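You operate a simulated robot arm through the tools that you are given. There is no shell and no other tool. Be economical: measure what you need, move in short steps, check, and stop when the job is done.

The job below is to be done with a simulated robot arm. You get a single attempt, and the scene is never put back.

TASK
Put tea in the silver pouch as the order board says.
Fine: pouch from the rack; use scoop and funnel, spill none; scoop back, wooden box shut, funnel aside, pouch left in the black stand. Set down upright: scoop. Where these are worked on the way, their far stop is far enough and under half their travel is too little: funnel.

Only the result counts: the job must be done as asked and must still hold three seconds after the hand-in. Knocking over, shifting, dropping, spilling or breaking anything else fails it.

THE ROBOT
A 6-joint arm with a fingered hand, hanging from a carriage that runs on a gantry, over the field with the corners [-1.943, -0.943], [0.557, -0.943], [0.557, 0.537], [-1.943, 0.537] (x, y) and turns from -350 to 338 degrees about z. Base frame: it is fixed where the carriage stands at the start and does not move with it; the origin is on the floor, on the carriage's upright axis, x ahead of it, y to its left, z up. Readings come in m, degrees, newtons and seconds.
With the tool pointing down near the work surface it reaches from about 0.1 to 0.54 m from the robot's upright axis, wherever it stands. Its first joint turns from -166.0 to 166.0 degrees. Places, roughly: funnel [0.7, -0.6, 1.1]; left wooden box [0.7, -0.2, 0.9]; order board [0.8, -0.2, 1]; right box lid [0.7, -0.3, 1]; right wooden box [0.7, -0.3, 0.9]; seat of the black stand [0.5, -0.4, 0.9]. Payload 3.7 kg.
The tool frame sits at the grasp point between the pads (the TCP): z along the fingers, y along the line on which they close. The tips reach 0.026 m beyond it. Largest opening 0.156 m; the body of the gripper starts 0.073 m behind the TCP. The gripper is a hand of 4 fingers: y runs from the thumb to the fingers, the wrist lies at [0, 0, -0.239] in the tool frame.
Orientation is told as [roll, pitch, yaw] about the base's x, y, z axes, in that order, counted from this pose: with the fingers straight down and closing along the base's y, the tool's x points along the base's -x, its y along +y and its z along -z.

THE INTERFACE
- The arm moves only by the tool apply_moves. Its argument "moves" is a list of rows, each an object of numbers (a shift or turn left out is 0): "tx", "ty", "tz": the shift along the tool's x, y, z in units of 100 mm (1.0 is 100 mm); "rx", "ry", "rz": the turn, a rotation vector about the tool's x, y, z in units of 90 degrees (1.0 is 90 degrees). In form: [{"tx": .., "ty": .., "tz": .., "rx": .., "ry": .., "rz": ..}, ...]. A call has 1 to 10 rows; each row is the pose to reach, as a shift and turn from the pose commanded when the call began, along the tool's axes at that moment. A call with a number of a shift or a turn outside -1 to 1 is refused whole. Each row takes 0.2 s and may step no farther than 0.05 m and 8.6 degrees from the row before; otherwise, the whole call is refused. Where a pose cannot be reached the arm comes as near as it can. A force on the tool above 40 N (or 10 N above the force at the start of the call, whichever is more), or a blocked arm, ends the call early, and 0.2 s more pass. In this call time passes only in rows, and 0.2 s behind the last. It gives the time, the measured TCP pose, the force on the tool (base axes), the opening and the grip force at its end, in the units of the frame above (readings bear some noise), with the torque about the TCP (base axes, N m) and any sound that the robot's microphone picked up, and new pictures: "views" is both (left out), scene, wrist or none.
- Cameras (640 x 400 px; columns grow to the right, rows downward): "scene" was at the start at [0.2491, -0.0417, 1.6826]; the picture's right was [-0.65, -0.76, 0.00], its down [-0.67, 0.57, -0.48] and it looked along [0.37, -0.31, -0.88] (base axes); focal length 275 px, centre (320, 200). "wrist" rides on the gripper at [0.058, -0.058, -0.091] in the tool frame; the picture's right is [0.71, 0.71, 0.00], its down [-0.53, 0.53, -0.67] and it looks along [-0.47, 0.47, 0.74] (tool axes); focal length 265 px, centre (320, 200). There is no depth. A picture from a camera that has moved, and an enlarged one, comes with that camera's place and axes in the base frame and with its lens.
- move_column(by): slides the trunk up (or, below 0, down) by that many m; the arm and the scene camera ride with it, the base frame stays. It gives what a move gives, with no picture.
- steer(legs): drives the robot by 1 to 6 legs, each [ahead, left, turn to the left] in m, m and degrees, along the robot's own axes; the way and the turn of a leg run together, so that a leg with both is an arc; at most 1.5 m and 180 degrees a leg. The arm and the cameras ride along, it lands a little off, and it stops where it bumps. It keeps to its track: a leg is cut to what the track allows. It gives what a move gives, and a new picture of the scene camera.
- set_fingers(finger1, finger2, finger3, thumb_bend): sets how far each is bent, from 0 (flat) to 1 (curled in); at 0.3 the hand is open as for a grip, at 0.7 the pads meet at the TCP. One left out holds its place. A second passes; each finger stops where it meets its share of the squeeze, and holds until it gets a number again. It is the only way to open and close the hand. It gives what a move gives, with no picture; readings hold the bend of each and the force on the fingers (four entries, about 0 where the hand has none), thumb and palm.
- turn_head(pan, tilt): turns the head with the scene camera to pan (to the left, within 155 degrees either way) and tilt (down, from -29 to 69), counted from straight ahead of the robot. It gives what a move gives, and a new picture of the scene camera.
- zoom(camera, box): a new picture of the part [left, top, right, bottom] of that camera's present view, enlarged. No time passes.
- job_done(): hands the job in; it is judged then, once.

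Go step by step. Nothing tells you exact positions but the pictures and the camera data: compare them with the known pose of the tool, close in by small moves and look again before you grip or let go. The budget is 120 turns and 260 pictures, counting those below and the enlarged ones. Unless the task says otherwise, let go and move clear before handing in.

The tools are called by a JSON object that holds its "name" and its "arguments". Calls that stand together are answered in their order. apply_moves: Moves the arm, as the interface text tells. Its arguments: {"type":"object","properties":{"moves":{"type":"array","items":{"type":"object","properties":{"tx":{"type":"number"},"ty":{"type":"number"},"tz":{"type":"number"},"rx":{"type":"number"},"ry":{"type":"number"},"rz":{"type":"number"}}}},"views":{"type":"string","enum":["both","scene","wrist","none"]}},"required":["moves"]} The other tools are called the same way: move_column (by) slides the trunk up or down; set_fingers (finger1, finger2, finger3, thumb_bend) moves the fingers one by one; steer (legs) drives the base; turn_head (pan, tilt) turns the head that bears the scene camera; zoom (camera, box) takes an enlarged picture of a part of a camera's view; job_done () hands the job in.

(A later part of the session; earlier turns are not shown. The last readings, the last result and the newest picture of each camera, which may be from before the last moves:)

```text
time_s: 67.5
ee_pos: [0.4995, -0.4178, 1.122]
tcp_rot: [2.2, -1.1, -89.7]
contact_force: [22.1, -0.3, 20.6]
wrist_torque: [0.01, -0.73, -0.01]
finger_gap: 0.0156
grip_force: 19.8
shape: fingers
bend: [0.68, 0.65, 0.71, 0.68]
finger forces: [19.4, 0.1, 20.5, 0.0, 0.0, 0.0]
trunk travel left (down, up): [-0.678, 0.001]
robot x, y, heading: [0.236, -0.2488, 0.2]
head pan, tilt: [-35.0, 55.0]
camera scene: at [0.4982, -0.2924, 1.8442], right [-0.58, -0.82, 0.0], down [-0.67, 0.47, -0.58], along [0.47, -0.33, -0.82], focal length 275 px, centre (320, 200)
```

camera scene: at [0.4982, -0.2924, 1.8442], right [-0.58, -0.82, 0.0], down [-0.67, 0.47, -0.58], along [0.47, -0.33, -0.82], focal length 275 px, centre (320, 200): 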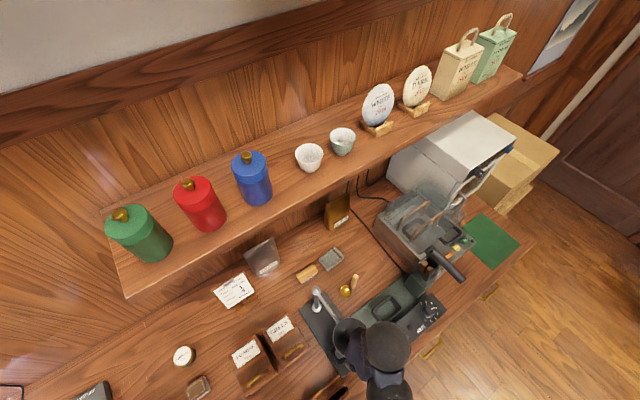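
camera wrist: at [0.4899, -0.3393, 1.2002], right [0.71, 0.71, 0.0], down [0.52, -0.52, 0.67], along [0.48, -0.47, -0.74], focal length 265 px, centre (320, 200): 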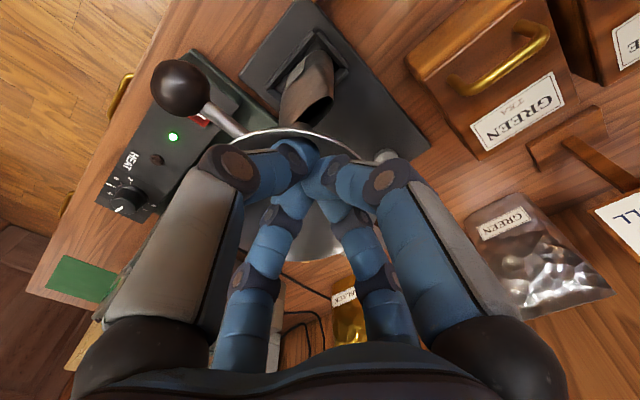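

The arm couldn't rise there and the drive caught the funnel. I drive back to relieve it, then rise by other means.

{"name": "steer", "arguments": {"legs": [[0.045, 0.0, 0]]}}

{"name": "apply_moves", "arguments": {"moves": [{"tz": 0}], "views": "wrist"}}

```text
time_s: 68.4
ee_pos: [0.5346, -0.4145, 1.1186]
tcp_rot: [1.3, -0.7, -89.8]
contact_force: [-19.9, 1.0, -0.6]
wrist_torque: [0.01, 0.28, -0.1]
finger_gap: 0.0215
grip_force: 9.6
shape: fingers
bend: [0.68, 0.68, 0.68, 0.58]
finger forces: [0.1, 0.0, 0.0, 0.0, 18.6, 0.1]
trunk travel left (down, up): [-0.678, 0.001]
robot x, y, heading: [0.2834, -0.2463, 0.0]
head pan, tilt: [-35.0, 55.0]
camera scene: at [0.5407, -0.2923, 1.8424], right [-0.58, -0.82, 0.0], down [-0.67, 0.47, -0.57], along [0.47, -0.33, -0.82], focal length 275 px, centre (320, 200)
```

scene: 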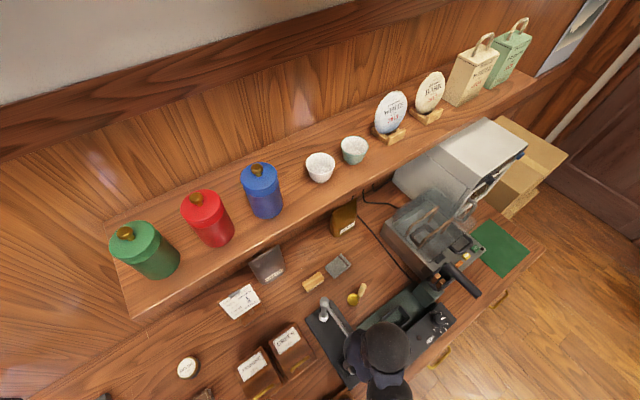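

```text
time_s: 68.8
ee_pos: [0.5323, -0.4142, 1.1174]
tcp_rot: [1.0, -0.5, -89.8]
contact_force: [-17.8, 0.1, -1.2]
wrist_torque: [-0.03, 0.28, -0.1]
finger_gap: 0.0194
grip_force: 8.5
shape: fingers
bend: [0.68, 0.68, 0.68, 0.59]
finger forces: [0.0, 0.0, 0.1, 0.0, 17.7, 0.0]
trunk travel left (down, up): [-0.678, 0.001]
robot x, y, heading: [0.2837, -0.2518, -0.0]
head pan, tilt: [-35.0, 55.0]
camera wrist: at [0.4738, -0.3566, 1.2065], right [0.7, 0.71, 0.01], down [0.52, -0.52, 0.68], along [0.49, -0.48, -0.73], focal length 265 px, centre (320, 200)
```

wrist: 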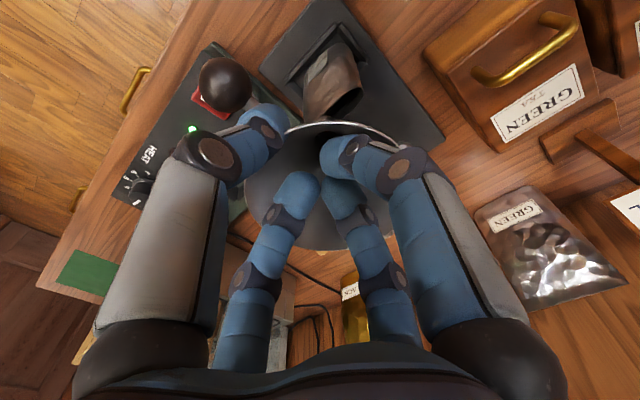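

The thumb is now outside the rim. I flatten it, recentre, and walk the robot back in small compensated steps so the arm gains height.

{"name": "set_fingers", "arguments": {"thumb_bend": 0.1}}

{"name": "apply_moves", "arguments": {"moves": [{"ty": 0.12, "tz": -0.03}], "views": "wrist"}}

```text
time_s: 69.8
ee_pos: [0.5372, -0.4155, 1.1195]
tcp_rot: [1.5, -0.8, -89.8]
contact_force: [0.0, 0.3, 0.5]
wrist_torque: [0.0, -0.02, 0.0]
finger_gap: 0.0956
grip_force: 0.0
shape: fingers
bend: [0.68, 0.68, 0.68, 0.1]
finger forces: [0.1, 0.1, 0.0, 0.0, 0.0, 0.1]
trunk travel left (down, up): [-0.678, 0.001]
robot x, y, heading: [0.2836, -0.2518, -0.3]
head pan, tilt: [-35.0, 55.0]
```

```text
time_s: 70.2
ee_pos: [0.5485, -0.4151, 1.1222]
tcp_rot: [1.4, -0.8, -89.9]
contact_force: [-0.4, -1.1, 0.4]
wrist_torque: [-0.02, -0.01, -0.02]
finger_gap: 0.0954
grip_force: 0.1
shape: fingers
bend: [0.68, 0.68, 0.68, 0.1]
finger forces: [0.0, 0.1, 0.0, 0.0, 0.0, 0.0]
trunk travel left (down, up): [-0.678, 0.001]
robot x, y, heading: [0.2855, -0.2502, 0.0]
head pan, tilt: [-35.0, 55.0]
camera wrist: at [0.4896, -0.3574, 1.2106], right [0.7, 0.71, 0.01], down [0.51, -0.52, 0.69], along [0.49, -0.48, -0.73], focal length 265 px, centre (320, 200)
```

wrist: 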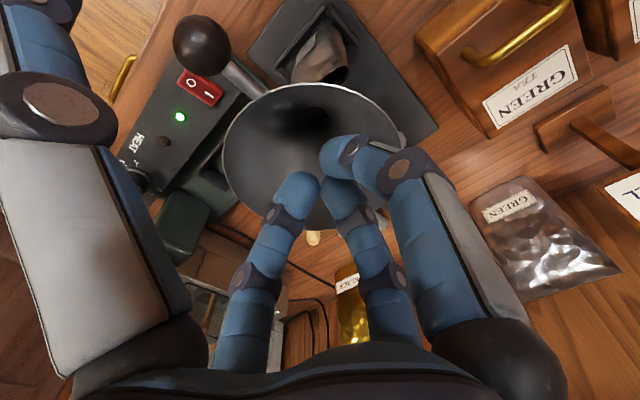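

Tips are almost at rim level. I try to go up further, drifting slightly +x where the reach is better.

{"name": "apply_moves", "arguments": {"moves": [{"tz": -0.1, "ty": 0.1}, {"tz": -0.2, "ty": 0.2}, {"tz": -0.3, "ty": 0.25}], "views": "none"}}

```text
time_s: 71.0
ee_pos: [0.578, -0.4167, 1.1301]
tcp_rot: [1.6, -0.8, -89.8]
contact_force: [-1.7, -0.6, 2.0]
wrist_torque: [-0.01, 0.01, -0.01]
finger_gap: 0.0953
grip_force: 1.4
shape: fingers
bend: [0.68, 0.69, 0.68, 0.1]
finger forces: [0.0, 3.1, 0.1, 0.0, 0.1, 0.1]
out of reach, approached as far as the arm can: row 1, 2, 3
trunk travel left (down, up): [-0.678, 0.001]
robot x, y, heading: [0.2843, -0.2487, -0.1]
head pan, tilt: [-35.0, 55.0]
```

{"name": "steer", "arguments": {"legs": [[-0.03, 0.0, 0]]}}

{"name": "apply_moves", "arguments": {"moves": [{"tz": -0.1, "ty": 0.05}, {"tz": -0.25, "ty": 0.1}], "views": "wrist"}}

```text
time_s: 71.8
ee_pos: [0.5475, -0.4166, 1.1283]
tcp_rot: [1.5, -0.8, -89.7]
contact_force: [0.5, 0.3, -0.2]
wrist_torque: [0.0, 0.0, 0.0]
finger_gap: 0.0953
grip_force: 0.0
shape: fingers
bend: [0.68, 0.68, 0.68, 0.1]
finger forces: [0.1, 0.0, 0.0, 0.0, 0.1, 0.0]
trunk travel left (down, up): [-0.678, 0.001]
robot x, y, heading: [0.2575, -0.2512, -0.3]
head pan, tilt: [-35.0, 55.0]
camera scene: at [0.5118, -0.2922, 1.8432], right [-0.57, -0.82, 0.0], down [-0.67, 0.47, -0.57], along [0.47, -0.33, -0.82], focal length 275 px, centre (320, 200)
```

scene: 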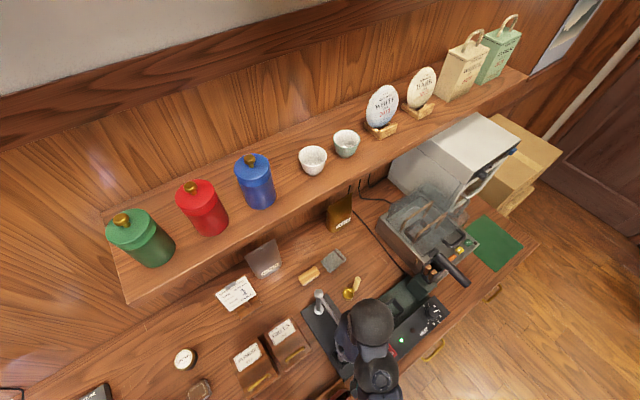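

```text
time_s: 72.4
ee_pos: [0.5615, -0.4196, 1.1334]
tcp_rot: [1.6, -0.8, -89.7]
contact_force: [0.2, 0.5, 0.4]
wrist_torque: [-0.02, -0.03, -0.02]
finger_gap: 0.0954
grip_force: 0.1
shape: fingers
bend: [0.68, 0.68, 0.68, 0.1]
finger forces: [0.0, 0.0, 0.0, 0.0, 0.1, 0.1]
out of reach, approached as far as the arm can: row 1, 2
trunk travel left (down, up): [-0.678, 0.001]
robot x, y, heading: [0.2518, -0.2486, -0.0]
head pan, tilt: [-35.0, 55.0]
camera wrist: at [0.5026, -0.3611, 1.2215], right [0.7, 0.71, 0.01], down [0.51, -0.51, 0.69], along [0.5, -0.48, -0.72], focal length 265 px, centre (320, 200)
```

wrist: 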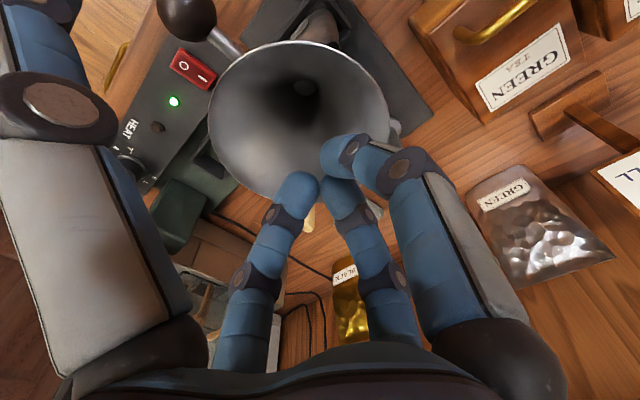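

{"name": "steer", "arguments": {"legs": [[-0.03, 0.02, 0]]}}

{"name": "apply_moves", "arguments": {"moves": [{"tz": -0.1, "ty": 0.15, "tx": -0.1}, {"tz": -0.25, "ty": 0.35, "tx": -0.2}], "views": "wrist"}}

```text
time_s: 73.3
ee_pos: [0.5337, -0.3982, 1.1333]
tcp_rot: [1.6, -0.7, -89.8]
contact_force: [0.0, 0.3, -0.4]
wrist_torque: [0.01, 0.0, -0.01]
finger_gap: 0.0957
grip_force: 0.0
shape: fingers
bend: [0.68, 0.68, 0.68, 0.1]
finger forces: [0.1, 0.0, 0.1, 0.1, 0.0, 0.0]
trunk travel left (down, up): [-0.678, 0.001]
robot x, y, heading: [0.2237, -0.2315, -0.2]
head pan, tilt: [-35.0, 55.0]
camera scene: at [0.482, -0.2723, 1.8432], right [-0.57, -0.82, 0.0], down [-0.67, 0.47, -0.57], along [0.47, -0.33, -0.82], focal length 275 px, centre (320, 200)
```

scene: 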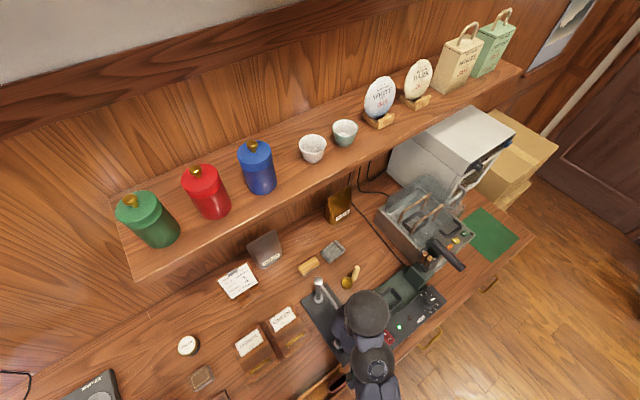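

```text
time_s: 73.9
ee_pos: [0.5707, -0.4201, 1.1493]
tcp_rot: [1.8, -0.9, -89.7]
contact_force: [0.9, -0.5, -0.2]
wrist_torque: [0.03, -0.05, 0.01]
finger_gap: 0.0956
grip_force: 0.1
shape: fingers
bend: [0.68, 0.68, 0.68, 0.1]
finger forces: [0.1, 0.0, 0.0, 0.1, 0.0, 0.0]
out of reach, approached as far as the arm can: row 1, 2
trunk travel left (down, up): [-0.678, 0.001]
robot x, y, heading: [0.2231, -0.2296, -0.1]
head pan, tilt: [-35.0, 55.0]
camera wrist: at [0.5109, -0.363, 1.2373], right [0.7, 0.71, 0.01], down [0.51, -0.51, 0.69], along [0.5, -0.48, -0.72], focal length 265 px, centre (320, 200)
```

wrist: 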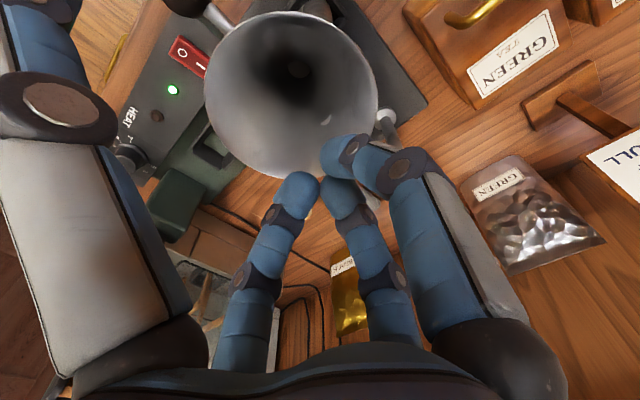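

Clear of the funnel. I retreat and inspect the funnel alignment and the box.

{"name": "steer", "arguments": {"legs": [[-0.3, 0.1, 0]]}}

{"name": "turn_head", "arguments": {"pan": -10, "tilt": 50}}

{"name": "zoom", "arguments": {"camera": "scene", "box": [250, 180, 450, 305]}}

```text
time_s: 76.0
ee_pos: [0.2703, -0.3208, 1.1498]
tcp_rot: [1.6, -0.8, -89.6]
contact_force: [-0.2, 0.8, 0.0]
wrist_torque: [0.03, 0.01, -0.01]
finger_gap: 0.0958
grip_force: 0.0
shape: fingers
bend: [0.68, 0.68, 0.68, 0.1]
finger forces: [0.1, 0.0, 0.1, 0.1, 0.0, 0.0]
trunk travel left (down, up): [-0.678, 0.001]
robot x, y, heading: [-0.073, -0.1275, 0.2]
head pan, tilt: [-35.0, 55.0]
camera scene: at [0.1821, -0.1721, 1.8432], right [-0.57, -0.82, 0.0], down [-0.67, 0.47, -0.57], along [0.47, -0.33, -0.82], focal length 275 px, centre (320, 200)
```

scene: 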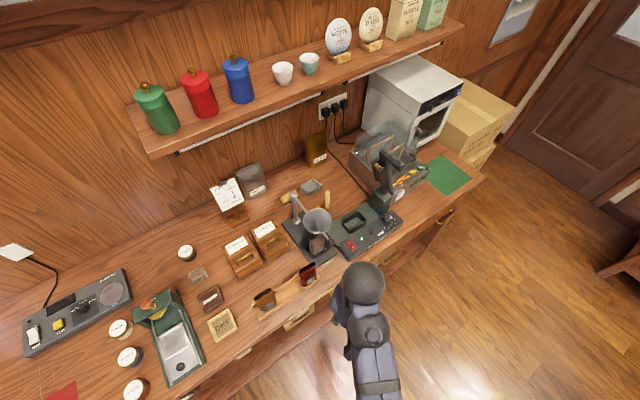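

```text
time_s: 76.9
ee_pos: [0.2702, -0.3203, 1.1493]
tcp_rot: [1.7, -0.8, -89.7]
contact_force: [-0.7, -0.6, -0.3]
wrist_torque: [-0.02, -0.01, -0.01]
finger_gap: 0.0955
grip_force: 0.1
shape: fingers
bend: [0.68, 0.68, 0.68, 0.1]
finger forces: [0.1, 0.0, 0.1, 0.0, 0.0, 0.1]
trunk travel left (down, up): [-0.678, 0.001]
robot x, y, heading: [-0.0773, -0.1313, 0.3]
head pan, tilt: [-10.0, 50.0]
camera scene: at [0.1988, -0.1441, 1.8497], right [-0.17, -0.98, 0.0], down [-0.75, 0.13, -0.64], along [0.63, -0.11, -0.77], focal length 275 px, centre (320, 200)
```

scene: 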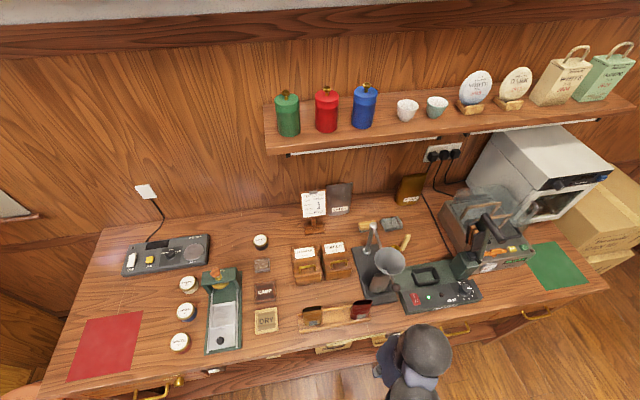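

```text
3.20 times, centred on (350, 242) of scene
camera zoom: at [0.1988, -0.1441, 1.8497], right [-0.17, -0.98, 0.0], down [-0.75, 0.13, -0.64], along [0.63, -0.11, -0.77], focal length 880 px, centre (224, 64)
```

zoom: 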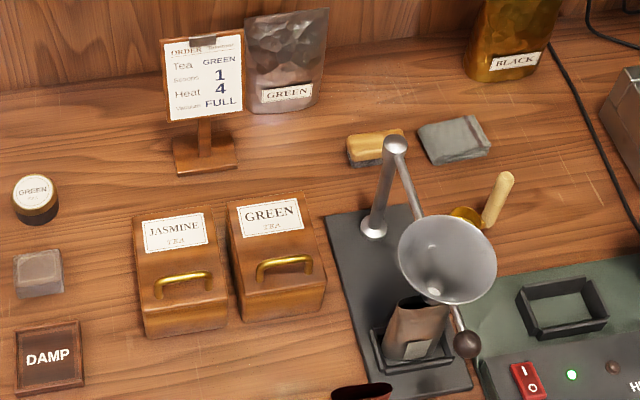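

The funnel is at its stop, centred at (0.549,-0.418) over the pouch. Next, the green box lid: handle bar about (0.62,-0.283,0.99). I drive over it and level the tool.

{"name": "steer", "arguments": {"legs": [[0.325, 0.035, 0]]}}

{"name": "set_fingers", "arguments": {"finger1": 0.0, "finger2": 0.45, "finger3": 0.0, "thumb_bend": 0.45}}

{"name": "apply_moves", "arguments": {"moves": [{"rx": 0.009, "ry": -0.018, "rz": 0.047, "tz": 0.1}, {"rx": 0.009, "ry": -0.018, "rz": 0.047, "tz": 0.3}, {"rx": 0.009, "ry": -0.018, "rz": 0.047, "tz": 0.5}], "views": "wrist"}}

```text
time_s: 79.1
ee_pos: [0.5948, -0.288, 1.1487]
tcp_rot: [1.7, -0.9, -89.8]
contact_force: [0.4, -0.5, -0.2]
wrist_torque: [0.01, 0.0, 0.03]
finger_gap: 0.0957
grip_force: 0.0
shape: fingers
bend: [0.68, 0.68, 0.68, 0.1]
finger forces: [0.0, 0.0, 0.0, 0.1, 0.0, 0.0]
trunk travel left (down, up): [-0.678, 0.001]
robot x, y, heading: [0.247, -0.0977, -0.3]
head pan, tilt: [-10.0, 50.0]
camera scene: at [0.5245, -0.1107, 1.8497], right [-0.18, -0.98, 0.0], down [-0.75, 0.14, -0.64], along [0.63, -0.11, -0.77], focal length 275 px, centre (320, 200)
```

scene: 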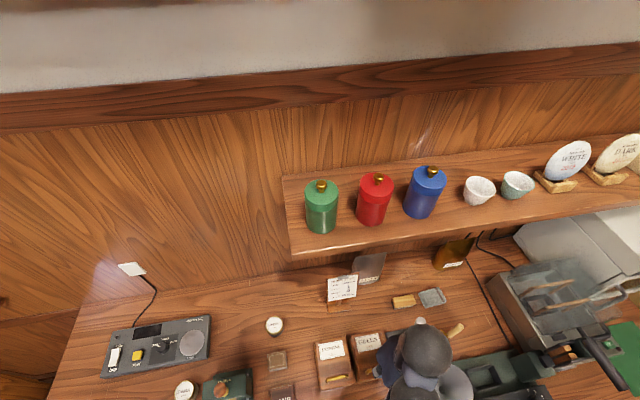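

```text
time_s: 80.1
ee_pos: [0.5969, -0.2881, 1.1481]
tcp_rot: [1.8, -0.9, -89.9]
contact_force: [-0.8, 0.4, -0.1]
wrist_torque: [-0.02, 0.01, 0.0]
finger_gap: 0.1159
grip_force: 0.1
shape: fingers
bend: [0.01, 0.45, 0.01, 0.45]
finger forces: [0.0, 0.0, 0.0, 0.0, 0.1, 0.0]
trunk travel left (down, up): [-0.678, 0.001]
robot x, y, heading: [0.2484, -0.0975, -0.1]
head pan, tilt: [-10.0, 50.0]
```

```text
time_s: 80.9
ee_pos: [0.5989, -0.2895, 1.0997]
tcp_rot: [1.1, -2.4, -94.1]
contact_force: [0.8, 1.5, 4.9]
wrist_torque: [-0.58, 0.05, 0.03]
finger_gap: 0.1158
grip_force: 1.8
shape: fingers
bend: [0.01, 0.45, 0.0, 0.45]
finger forces: [0.0, 0.0, 4.5, 0.0, 0.1, 0.0]
trunk travel left (down, up): [-0.678, 0.001]
robot x, y, heading: [0.2486, -0.0928, -0.3]
head pan, tilt: [-10.0, 50.0]
camera wrist: at [0.5446, -0.2236, 1.1867], right [0.76, 0.65, -0.02], down [0.48, -0.53, 0.7], along [0.45, -0.54, -0.71], focal length 265 px, centre (320, 200)
```

wrist: 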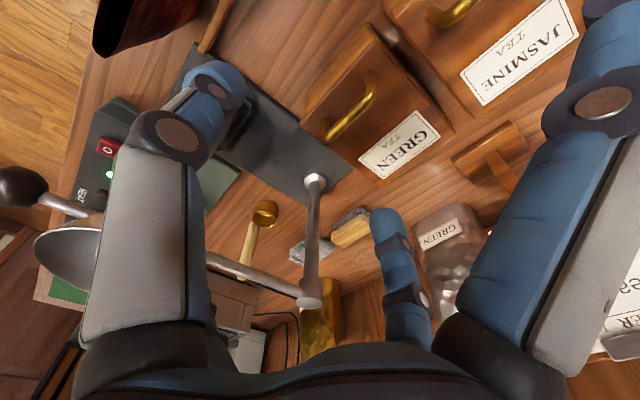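

Finger3 is touching the funnel rim (4.5 N). I rise again, tuck the side fingers in, and re-level.

{"name": "apply_moves", "arguments": {"moves": [{"tz": -0.15}, {"tz": -0.3}], "views": "none"}}

{"name": "set_fingers", "arguments": {"finger1": 0.5, "finger3": 0.5}}

{"name": "zoom", "arguments": {"camera": "wrist", "box": [0, 0, 640, 400]}}

```text
time_s: 81.5
ee_pos: [0.5976, -0.2867, 1.1285]
tcp_rot: [1.0, -2.3, -94.1]
contact_force: [-0.3, -0.8, -0.4]
wrist_torque: [-0.01, 0.0, -0.02]
finger_gap: 0.1161
grip_force: 0.0
shape: fingers
bend: [0.01, 0.45, 0.0, 0.45]
finger forces: [0.0, 0.0, 0.0, 0.0, 0.0, 0.0]
trunk travel left (down, up): [-0.678, 0.001]
robot x, y, heading: [0.2483, -0.0966, -0.3]
head pan, tilt: [-10.0, 50.0]
```

```text
time_s: 82.5
ee_pos: [0.5968, -0.2877, 1.1286]
tcp_rot: [1.0, -2.5, -94.1]
contact_force: [-1.0, 0.6, 1.0]
wrist_torque: [0.03, 0.0, 0.0]
finger_gap: 0.0585
grip_force: 0.0
shape: fingers
bend: [0.5, 0.45, 0.5, 0.45]
finger forces: [0.1, 0.0, 0.1, 0.0, 0.0, 0.0]
trunk travel left (down, up): [-0.678, 0.001]
robot x, y, heading: [0.251, -0.1007, -0.4]
head pan, tilt: [-10.0, 50.0]
```

```text
1.00 times, centred on (320, 200) of wrist (not enlarged: the box is as wide or as high as the picture)
camera zoom: at [0.5435, -0.2221, 1.2164], right [0.76, 0.65, -0.02], down [0.48, -0.53, 0.7], along [0.45, -0.54, -0.72], focal length 265 px, centre (320, 200)
```

zoom: 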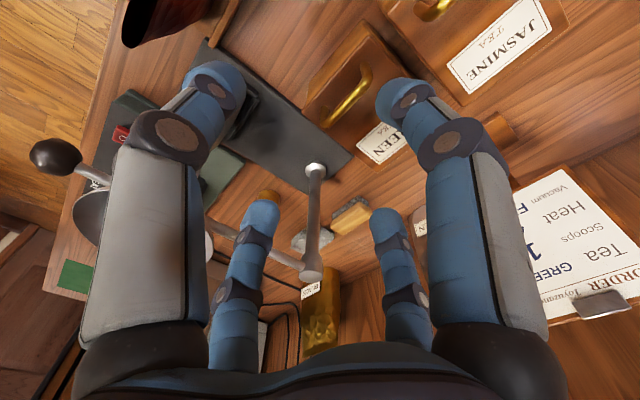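

{"name": "apply_moves", "arguments": {"moves": [{"rx": 0.011, "ry": 0.027, "rz": -0.034, "ty": 0.12, "tx": 0.02}, {"rx": 0.011, "ry": 0.027, "rz": -0.034, "ty": 0.25, "tx": 0.045}], "views": "none"}}

{"name": "apply_moves", "arguments": {"moves": [{"tz": 0.3}, {"tz": 0.6}, {"tz": 0.8}], "views": "wrist"}}

```text
time_s: 83.1
ee_pos: [0.6221, -0.285, 1.1294]
tcp_rot: [-0.1, 0.1, -91.0]
contact_force: [0.7, -0.3, -0.6]
wrist_torque: [-0.02, -0.03, 0.02]
finger_gap: 0.0589
grip_force: 0.0
shape: fingers
bend: [0.5, 0.45, 0.5, 0.45]
finger forces: [0.2, 0.1, 0.1, 0.0, 0.1, 0.0]
trunk travel left (down, up): [-0.678, 0.001]
robot x, y, heading: [0.2542, -0.0972, -0.3]
head pan, tilt: [-10.0, 50.0]
```

```text
time_s: 83.9
ee_pos: [0.6228, -0.285, 1.049]
tcp_rot: [-0.1, 0.0, -91.1]
contact_force: [0.2, -0.3, 0.5]
wrist_torque: [0.01, 0.02, -0.01]
finger_gap: 0.0588
grip_force: 0.0
shape: fingers
bend: [0.5, 0.45, 0.5, 0.45]
finger forces: [0.1, 0.0, 0.0, 0.0, 0.0, 0.1]
trunk travel left (down, up): [-0.678, 0.001]
robot x, y, heading: [0.2482, -0.096, -0.4]
head pan, tilt: [-10.0, 50.0]
camera wrist: at [0.5668, -0.2263, 1.1401], right [0.72, 0.69, 0.0], down [0.52, -0.54, 0.67], along [0.46, -0.48, -0.74], focal length 265 px, centre (320, 200)
```

wrist: 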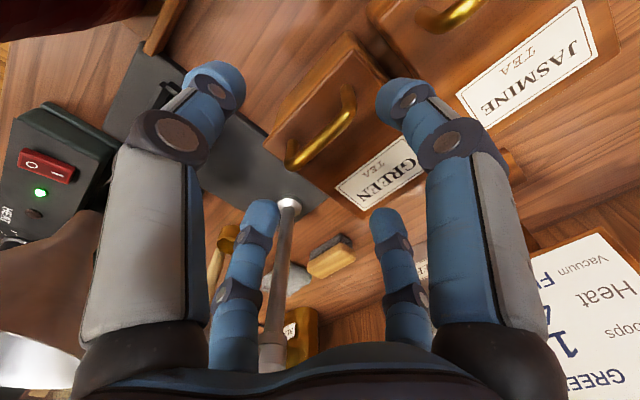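

Bar is directly beneath at z≈0.992. I descend 45 mm with a tiny shift and close the pinch pair.

{"name": "apply_moves", "arguments": {"moves": [{"ty": -0.04, "tz": 0.15}, {"ty": -0.04, "tz": 0.3}, {"ty": -0.04, "tz": 0.4}, {"ty": -0.04, "tz": 0.46}], "views": "wrist"}}

{"name": "set_fingers", "arguments": {"finger2": 0.62, "thumb_bend": 0.62}}

{"name": "zoom", "arguments": {"camera": "wrist", "box": [180, 40, 500, 240]}}

```text
time_s: 84.9
ee_pos: [0.6174, -0.2846, 1.0031]
tcp_rot: [0.1, 0.0, -91.0]
contact_force: [0.0, -0.5, 0.4]
wrist_torque: [0.0, -0.02, 0.02]
finger_gap: 0.0588
grip_force: 0.1
shape: fingers
bend: [0.5, 0.45, 0.5, 0.45]
finger forces: [0.0, 0.1, 0.1, 0.0, 0.1, 0.0]
trunk travel left (down, up): [-0.678, 0.001]
robot x, y, heading: [0.2488, -0.0961, -0.5]
head pan, tilt: [-10.0, 50.0]
camera wrist: at [0.5623, -0.2265, 1.0939], right [0.72, 0.69, 0.0], down [0.52, -0.54, 0.67], along [0.46, -0.48, -0.74], focal length 265 px, centre (320, 200)
```

wrist: 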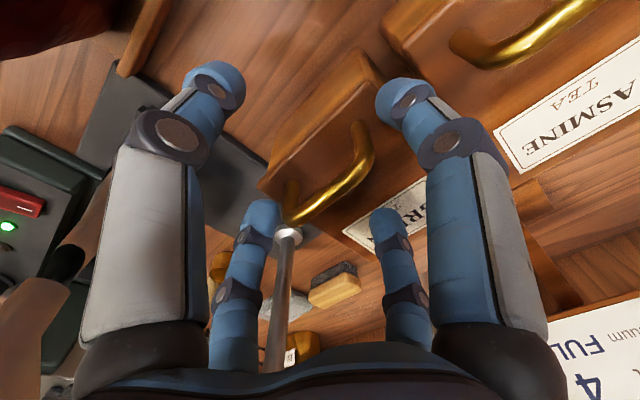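

```text
time_s: 85.9
ee_pos: [0.6171, -0.284, 1.0027]
tcp_rot: [0.0, 0.1, -91.0]
contact_force: [-1.2, -0.4, 1.3]
wrist_torque: [-0.01, 0.04, 0.02]
finger_gap: 0.0372
grip_force: 0.1
shape: fingers
bend: [0.5, 0.62, 0.5, 0.62]
finger forces: [0.0, 0.1, 0.0, 0.1, 0.0, 0.1]
trunk travel left (down, up): [-0.678, 0.001]
robot x, y, heading: [0.2461, -0.1015, -0.3]
head pan, tilt: [-10.0, 50.0]
```

```text
2.00 times, centred on (340, 140) of wrist
camera zoom: at [0.5623, -0.2264, 1.094], right [0.72, 0.69, 0.0], down [0.52, -0.54, 0.67], along [0.46, -0.48, -0.74], focal length 531 px, centre (280, 320)
```

zoom: 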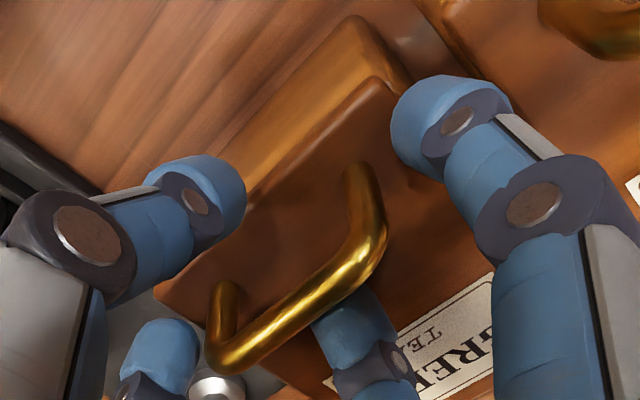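

The bar is slightly nearer finger2; I shift 4 mm back and close the pinch.

{"name": "apply_moves", "arguments": {"moves": [{"ty": 0.045}], "views": "none"}}

{"name": "set_fingers", "arguments": {"finger2": 0.74, "thumb_bend": 0.74}}

{"name": "zoom", "arguments": {"camera": "wrist", "box": [180, 40, 500, 240]}}

```text
time_s: 86.3
ee_pos: [0.6232, -0.2838, 1.0032]
tcp_rot: [-0.1, 0.0, -91.0]
contact_force: [-0.1, -0.6, 0.4]
wrist_torque: [0.02, 0.01, 0.02]
finger_gap: 0.0375
grip_force: 0.1
shape: fingers
bend: [0.5, 0.62, 0.5, 0.62]
finger forces: [0.0, 0.1, 0.0, 0.0, 0.1, 0.1]
trunk travel left (down, up): [-0.678, 0.001]
robot x, y, heading: [0.2523, -0.0954, -0.2]
head pan, tilt: [-10.0, 50.0]
```

```text
time_s: 87.3
ee_pos: [0.6228, -0.2836, 1.0028]
tcp_rot: [-0.1, 0.0, -91.0]
contact_force: [0.4, 0.3, -0.5]
wrist_torque: [-0.01, -0.02, 0.0]
finger_gap: 0.0335
grip_force: 0.0
shape: fingers
bend: [0.5, 0.72, 0.5, 0.72]
finger forces: [0.0, 0.1, 0.0, 0.0, 0.1, 0.0]
trunk travel left (down, up): [-0.678, 0.001]
robot x, y, heading: [0.2499, -0.097, -0.3]
head pan, tilt: [-10.0, 50.0]
```

```text
2.00 times, centred on (340, 140) of wrist
camera zoom: at [0.5667, -0.2265, 1.094], right [0.72, 0.69, 0.0], down [0.52, -0.54, 0.67], along [0.46, -0.48, -0.74], focal length 531 px, centre (280, 320)
```

zoom: 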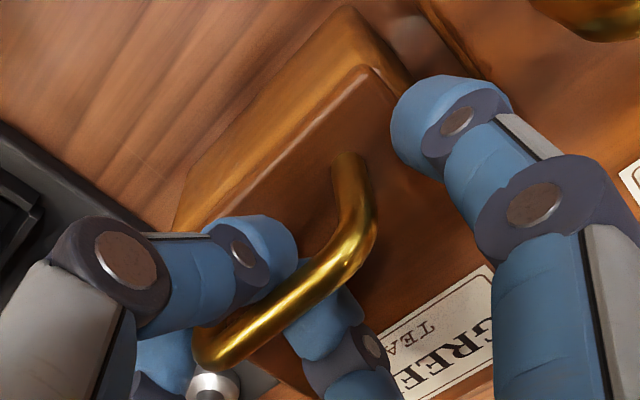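

The fingers have closed under the bar – it is hooked. I lift along the hinge arc, first a small test.

{"name": "apply_moves", "arguments": {"moves": [{"tz": -0.1, "ty": 0.03}, {"tz": -0.22, "ty": 0.1}], "views": "wrist"}}

```text
time_s: 87.9
ee_pos: [0.6331, -0.2856, 1.026]
tcp_rot: [0.0, 0.1, -91.2]
contact_force: [-0.2, -0.6, 0.4]
wrist_torque: [-0.04, 0.0, -0.04]
finger_gap: 0.0332
grip_force: 0.0
shape: fingers
bend: [0.5, 0.72, 0.5, 0.72]
finger forces: [0.0, 0.0, 0.0, 0.1, 0.0, 0.0]
trunk travel left (down, up): [-0.678, 0.001]
robot x, y, heading: [0.2524, -0.1009, 0.0]
head pan, tilt: [-10.0, 50.0]
camera wrist: at [0.5771, -0.2264, 1.1164], right [0.72, 0.69, 0.0], down [0.52, -0.54, 0.67], along [0.46, -0.48, -0.74], focal length 265 px, centre (320, 200)
```

wrist: 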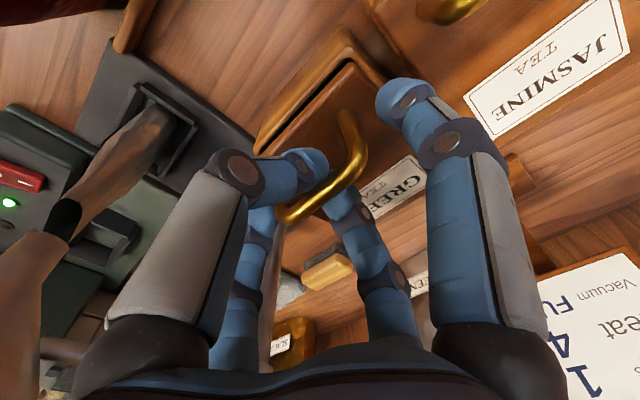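

The lid is rising on its rear hinge. I continue along the arc to about 60°.

{"name": "apply_moves", "arguments": {"moves": [{"tz": -0.1, "ty": 0.08}, {"tz": -0.19, "ty": 0.16}, {"tz": -0.27, "ty": 0.26}, {"tz": -0.33, "ty": 0.36}, {"tz": -0.38, "ty": 0.48}, {"tz": -0.42, "ty": 0.59}], "views": "wrist"}}

```text
time_s: 89.3
ee_pos: [0.692, -0.2867, 1.0665]
tcp_rot: [0.0, 0.0, -91.1]
contact_force: [-0.6, 0.1, -0.3]
wrist_torque: [0.0, 0.0, 0.02]
finger_gap: 0.0329
grip_force: 0.0
shape: fingers
bend: [0.5, 0.72, 0.5, 0.72]
finger forces: [0.0, 0.0, 0.0, 0.1, 0.0, 0.0]
trunk travel left (down, up): [-0.678, 0.001]
robot x, y, heading: [0.2508, -0.1011, -0.1]
head pan, tilt: [-10.0, 50.0]
camera wrist: at [0.636, -0.2279, 1.1583], right [0.72, 0.69, 0.0], down [0.52, -0.54, 0.67], along [0.46, -0.48, -0.74], focal length 265 px, centre (320, 200)
```

wrist: 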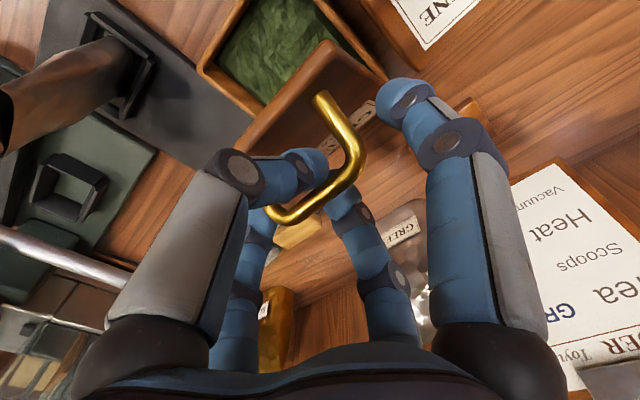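

Tea is visible. I carry the lid further toward vertical, watching forces.

{"name": "apply_moves", "arguments": {"moves": [{"tz": -0.03, "ty": 0.12}, {"tz": -0.04, "ty": 0.25}, {"tz": -0.04, "ty": 0.36}], "views": "wrist"}}

```text
time_s: 90.1
ee_pos: [0.7282, -0.2865, 1.071]
tcp_rot: [0.0, 0.1, -91.0]
contact_force: [0.2, -0.2, 0.3]
wrist_torque: [-0.01, 0.0, 0.0]
finger_gap: 0.0334
grip_force: 0.1
shape: fingers
bend: [0.5, 0.72, 0.5, 0.72]
finger forces: [0.0, 0.1, 0.0, 0.1, 0.0, 0.0]
trunk travel left (down, up): [-0.678, 0.001]
robot x, y, heading: [0.2499, -0.0964, -0.5]
head pan, tilt: [-10.0, 50.0]
camera wrist: at [0.6721, -0.2288, 1.1621], right [0.72, 0.69, 0.0], down [0.52, -0.54, 0.67], along [0.46, -0.48, -0.74], focal length 265 px, centre (320, 200)
```

wrist: 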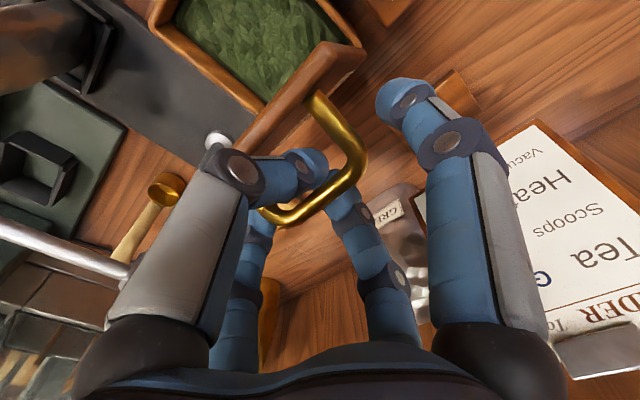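

{"name": "apply_moves", "arguments": {"moves": [{"tz": 0.0, "ty": 0.1}, {"tz": 0.03, "ty": 0.2}, {"tz": 0.06, "ty": 0.28}], "views": "wrist"}}

```text
time_s: 90.9
ee_pos: [0.7438, -0.285, 1.0725]
tcp_rot: [0.0, 0.0, -91.1]
contact_force: [-0.7, 0.5, -0.1]
wrist_torque: [0.0, 0.03, -0.01]
finger_gap: 0.0332
grip_force: 0.3
shape: fingers
bend: [0.5, 0.72, 0.5, 0.72]
finger forces: [0.2, 0.0, 0.0, 0.1, 0.3, 0.0]
out of reach, approached as far as the arm can: row 2, 3
trunk travel left (down, up): [-0.678, 0.001]
robot x, y, heading: [0.2483, -0.0987, -0.2]
head pan, tilt: [-10.0, 50.0]
camera wrist: at [0.6888, -0.2255, 1.1627], right [0.72, 0.69, 0.0], down [0.52, -0.54, 0.67], along [0.46, -0.48, -0.74], focal length 265 px, centre (320, 200)
```

wrist: 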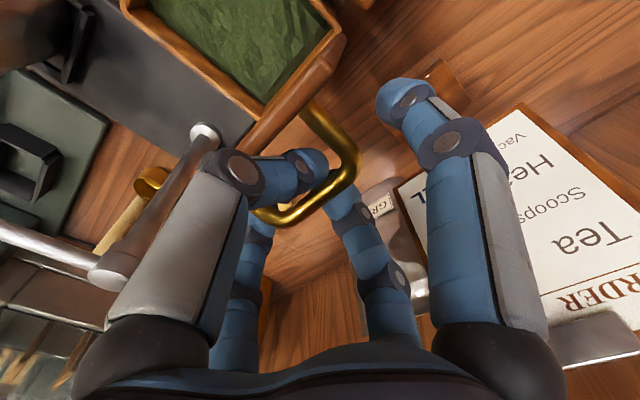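

The lid is about vertical and the order board is close behind. I slide 13 mm right along the bar to keep clear of the board, then nudge further back.

{"name": "apply_moves", "arguments": {"moves": [{"tx": -0.07}, {"tx": -0.13}], "views": "none"}}

{"name": "steer", "arguments": {"legs": [[0.018, 0, 0]]}}

{"name": "zoom", "arguments": {"camera": "wrist", "box": [0, 0, 640, 400]}}

{"name": "turn_head", "arguments": {"pan": 15, "tilt": 65}}

```text
time_s: 91.5
ee_pos: [0.74, -0.2944, 1.0724]
tcp_rot: [-0.1, 0.0, -90.9]
contact_force: [-1.7, 2.0, -2.3]
wrist_torque: [0.02, 0.03, 0.02]
finger_gap: 0.0336
grip_force: 2.0
shape: fingers
bend: [0.5, 0.73, 0.5, 0.73]
finger forces: [0.1, 2.0, 0.0, 0.0, 2.4, 0.0]
out of reach, approached as far as the arm can: row 2
trunk travel left (down, up): [-0.678, 0.001]
robot x, y, heading: [0.2452, -0.0994, -0.5]
head pan, tilt: [-10.0, 50.0]
```

```text
time_s: 92.3
ee_pos: [0.7587, -0.2946, 1.0737]
tcp_rot: [-0.1, 0.0, -91.0]
contact_force: [-2.4, 2.4, -2.2]
wrist_torque: [0.01, 0.14, -0.07]
finger_gap: 0.0331
grip_force: 7.3
shape: fingers
bend: [0.5, 0.73, 0.5, 0.71]
finger forces: [0.0, 2.5, 0.0, 0.0, 11.7, 0.0]
trunk travel left (down, up): [-0.678, 0.001]
robot x, y, heading: [0.2663, -0.0955, -0.2]
head pan, tilt: [-10.0, 50.0]
camera scene: at [0.542, -0.1107, 1.8496], right [-0.18, -0.98, 0.0], down [-0.75, 0.14, -0.64], along [0.63, -0.11, -0.77], focal length 275 px, centre (320, 200)
```

scene: 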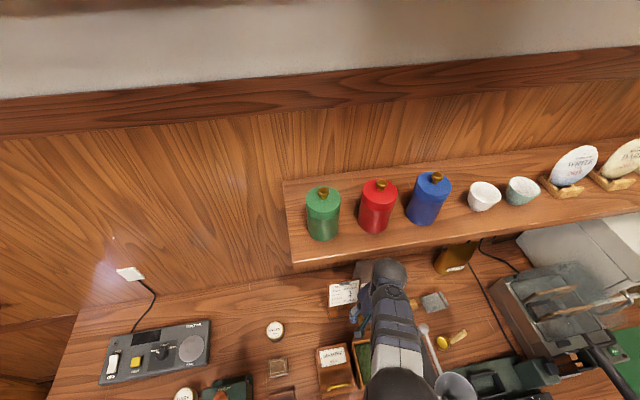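

```text
1.00 times, centred on (320, 200) of wrist (not enlarged: the box is as wide or as high as the picture)
camera zoom: at [0.7025, -0.2371, 1.1642], right [0.72, 0.69, 0.0], down [0.52, -0.54, 0.67], along [0.46, -0.48, -0.75], focal length 265 px, centre (320, 200)
```

zoom: 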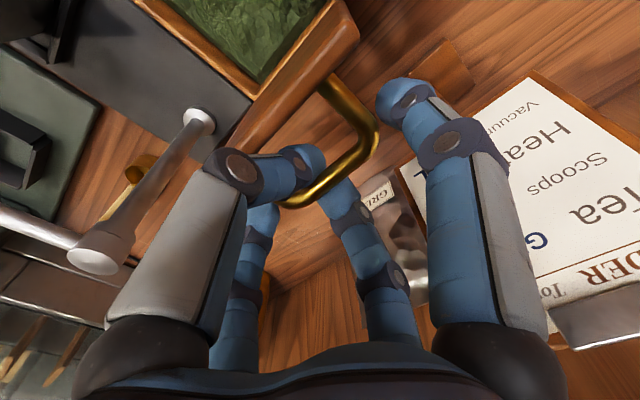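

```text
time_s: 93.2
ee_pos: [0.7588, -0.2949, 1.073]
tcp_rot: [-0.1, 0.0, -91.0]
contact_force: [-2.5, 2.0, -0.9]
wrist_torque: [0.03, 0.23, -0.04]
finger_gap: 0.0334
grip_force: 7.9
shape: fingers
bend: [0.5, 0.73, 0.5, 0.71]
finger forces: [0.0, 2.5, 0.0, 0.0, 13.7, 0.1]
trunk travel left (down, up): [-0.678, 0.001]
robot x, y, heading: [0.2689, -0.0912, -0.1]
head pan, tilt: [15.0, 65.0]
camera scene: at [0.525, -0.0816, 1.8315], right [0.25, -0.97, 0.0], down [-0.88, -0.23, -0.42], along [0.41, 0.11, -0.91], focal length 275 px, centre (320, 200)
```

scene: 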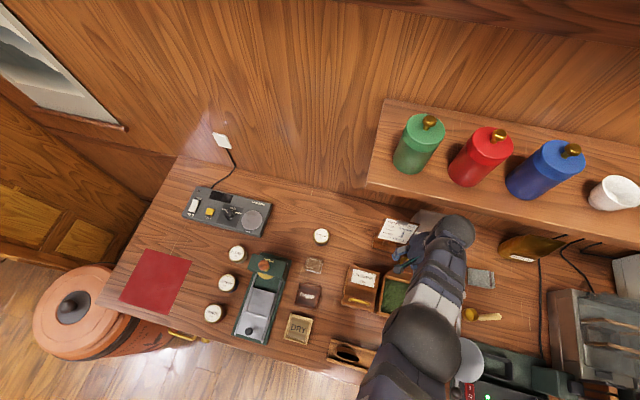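

The lid is at/over its back stop (thumb 13 N). I open finger2 and lift straight up to see whether the lid stays.

{"name": "set_fingers", "arguments": {"finger2": 0.5}}

{"name": "apply_moves", "arguments": {"moves": [{"tz": -0.15}, {"tz": -0.35}, {"tz": -0.55}], "views": "wrist"}}

```text
time_s: 94.2
ee_pos: [0.7578, -0.2949, 1.0736]
tcp_rot: [-0.1, 0.0, -91.1]
contact_force: [-2.7, 1.4, -2.5]
wrist_torque: [0.03, 0.17, -0.03]
finger_gap: 0.0336
grip_force: 7.8
shape: fingers
bend: [0.5, 0.5, 0.5, 0.71]
finger forces: [0.0, 0.1, 0.1, 0.0, 14.7, 0.0]
trunk travel left (down, up): [-0.678, 0.001]
robot x, y, heading: [0.2655, -0.0992, -0.4]
head pan, tilt: [15.0, 65.0]
```

```text
time_s: 95.0
ee_pos: [0.7476, -0.2938, 1.1206]
tcp_rot: [-1.0, 0.3, -91.2]
contact_force: [0.3, -0.3, -0.3]
wrist_torque: [-0.02, 0.02, -0.01]
finger_gap: 0.0336
grip_force: 0.0
shape: fingers
bend: [0.5, 0.5, 0.5, 0.74]
finger forces: [0.1, 0.1, 0.0, 0.0, 0.0, 0.0]
trunk travel left (down, up): [-0.678, 0.001]
robot x, y, heading: [0.265, -0.0989, -0.5]
head pan, tilt: [15.0, 65.0]
camera wrist: at [0.6928, -0.2363, 1.2133], right [0.72, 0.69, -0.01], down [0.53, -0.54, 0.66], along [0.45, -0.48, -0.75], focal length 265 px, centre (320, 200)
```

wrist: 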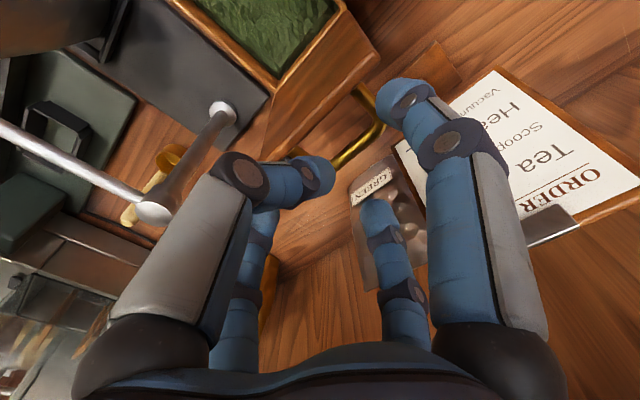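

The lid stays open. Next the scoop: its handle is vertical at about (0.678,-0.553). I drive over it.

{"name": "steer", "arguments": {"legs": [[-0.03, -0.22, 0]]}}

{"name": "set_fingers", "arguments": {"finger1": 0.5, "finger2": 0.5, "finger3": 0.5, "thumb_bend": 0.5}}

{"name": "apply_moves", "arguments": {"moves": [{"rx": -0.011, "ry": -0.003}], "views": "wrist"}}

```text
time_s: 95.8
ee_pos: [0.748, -0.3006, 1.1206]
tcp_rot: [-0.8, 0.3, -90.3]
contact_force: [0.1, 0.3, 0.5]
wrist_torque: [-0.01, 0.0, -0.02]
finger_gap: 0.0335
grip_force: 0.0
shape: fingers
bend: [0.5, 0.5, 0.5, 0.74]
finger forces: [0.0, 0.0, 0.0, 0.0, 0.1, 0.0]
trunk travel left (down, up): [-0.678, 0.001]
robot x, y, heading: [0.265, -0.1081, 0.0]
head pan, tilt: [15.0, 65.0]
stopped in leg 1: the robot was blocked; the commanded pose is now the measured one
camera scene: at [0.5196, -0.0926, 1.831], right [0.26, -0.97, 0.0], down [-0.88, -0.23, -0.42], along [0.41, 0.11, -0.91], focal length 275 px, centre (320, 200)
```

scene: 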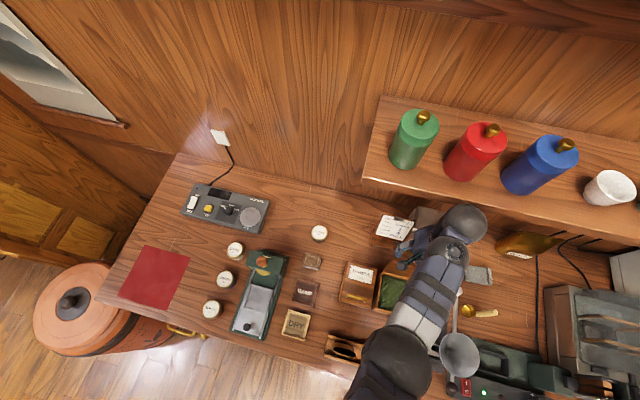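

```text
time_s: 96.8
ee_pos: [0.7475, -0.2994, 1.1213]
tcp_rot: [-0.9, 0.3, -90.3]
contact_force: [-0.5, -0.3, 0.3]
wrist_torque: [-0.01, 0.03, -0.02]
finger_gap: 0.0511
grip_force: 0.0
shape: fingers
bend: [0.5, 0.5, 0.5, 0.5]
finger forces: [0.1, 0.1, 0.0, 0.0, 0.0, 0.0]
trunk travel left (down, up): [-0.678, 0.001]
robot x, y, heading: [0.2613, -0.1104, 0.1]
head pan, tilt: [15.0, 65.0]
```

```text
time_s: 97.2
ee_pos: [0.7523, -0.3002, 1.1241]
tcp_rot: [0.3, -0.1, -90.3]
contact_force: [0.9, -0.3, 0.3]
wrist_torque: [-0.01, 0.04, 0.0]
finger_gap: 0.0513
grip_force: 0.0
shape: fingers
bend: [0.5, 0.5, 0.5, 0.5]
finger forces: [0.0, 0.0, 0.0, 0.1, 0.1, 0.1]
trunk travel left (down, up): [-0.678, 0.001]
robot x, y, heading: [0.267, -0.106, 0.0]
head pan, tilt: [15.0, 65.0]
camera wrist: at [0.6949, -0.2434, 1.213], right [0.71, 0.7, 0.0], down [0.52, -0.53, 0.67], along [0.47, -0.47, -0.74], focal length 265 px, centre (320, 200)
```

wrist: 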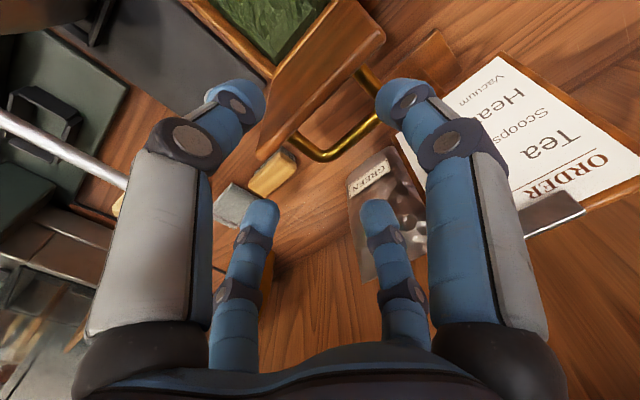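

The wrist likely touches the shelf edge behind. I back out in -x first, then go sideways.

{"name": "steer", "arguments": {"legs": [[-0.08, 0, 0]]}}

{"name": "steer", "arguments": {"legs": [[0.0, -0.22, 0]]}}

{"name": "apply_moves", "arguments": {"moves": [{"tz": 0}], "views": "wrist"}}

```text
time_s: 98.2
ee_pos: [0.6741, -0.3013, 1.1244]
tcp_rot: [0.4, -0.1, -90.3]
contact_force: [-0.2, -0.3, -0.2]
wrist_torque: [-0.02, -0.01, 0.02]
finger_gap: 0.0511
grip_force: 0.0
shape: fingers
bend: [0.5, 0.5, 0.5, 0.5]
finger forces: [0.0, 0.1, 0.0, 0.0, 0.0, 0.0]
trunk travel left (down, up): [-0.678, 0.001]
robot x, y, heading: [0.1835, -0.1075, -0.1]
head pan, tilt: [15.0, 65.0]
camera scene: at [0.443, -0.0931, 1.8316], right [0.26, -0.97, 0.0], down [-0.88, -0.23, -0.42], along [0.41, 0.11, -0.91], focal length 275 px, centre (320, 200)
```

scene: 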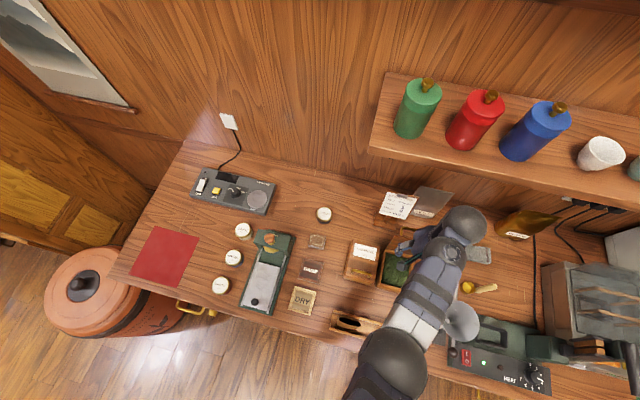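

```text
time_s: 99.9
ee_pos: [0.6734, -0.5219, 1.125]
tcp_rot: [0.4, -0.1, -90.3]
contact_force: [0.7, -0.7, 0.4]
wrist_torque: [-0.04, -0.04, -0.02]
finger_gap: 0.0509
grip_force: 0.1
shape: fingers
bend: [0.5, 0.5, 0.5, 0.5]
finger forces: [0.0, 0.0, 0.1, 0.0, 0.0, 0.1]
trunk travel left (down, up): [-0.678, 0.001]
robot x, y, heading: [0.1822, -0.3265, -0.0]
head pan, tilt: [15.0, 65.0]
camera scene: at [0.4424, -0.3127, 1.8316], right [0.26, -0.97, 0.0], down [-0.88, -0.23, -0.42], along [0.41, 0.11, -0.91], focal length 275 px, centre (320, 200)
```

scene: 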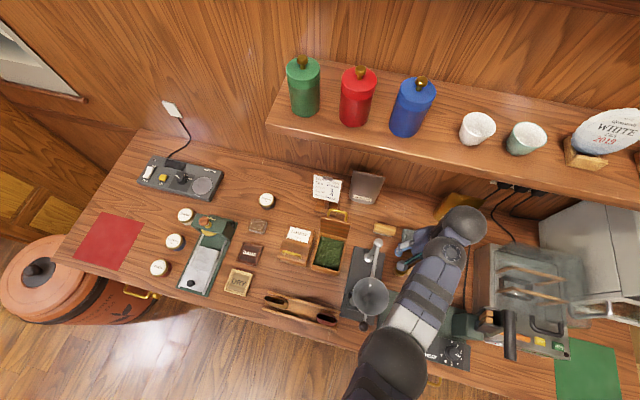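

```text
time_s: 100.3
ee_pos: [0.6736, -0.5215, 1.1237]
tcp_rot: [0.6, -0.1, -90.3]
contact_force: [-1.0, 0.2, 0.7]
wrist_torque: [-0.01, 0.02, 0.01]
finger_gap: 0.0509
grip_force: 0.0
shape: fingers
bend: [0.5, 0.5, 0.5, 0.5]
finger forces: [0.0, 0.0, 0.0, 0.0, 0.0, 0.0]
trunk travel left (down, up): [-0.678, 0.001]
robot x, y, heading: [0.1847, -0.3242, -0.2]
head pan, tilt: [15.0, 65.0]
camera wrist: at [0.6165, -0.4636, 1.2143], right [0.71, 0.7, 0.0], down [0.52, -0.53, 0.67], along [0.48, -0.48, -0.74], focal length 265 px, centre (320, 200)
```

wrist: 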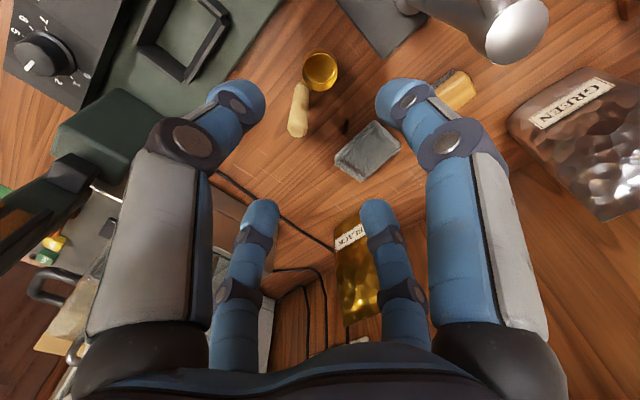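

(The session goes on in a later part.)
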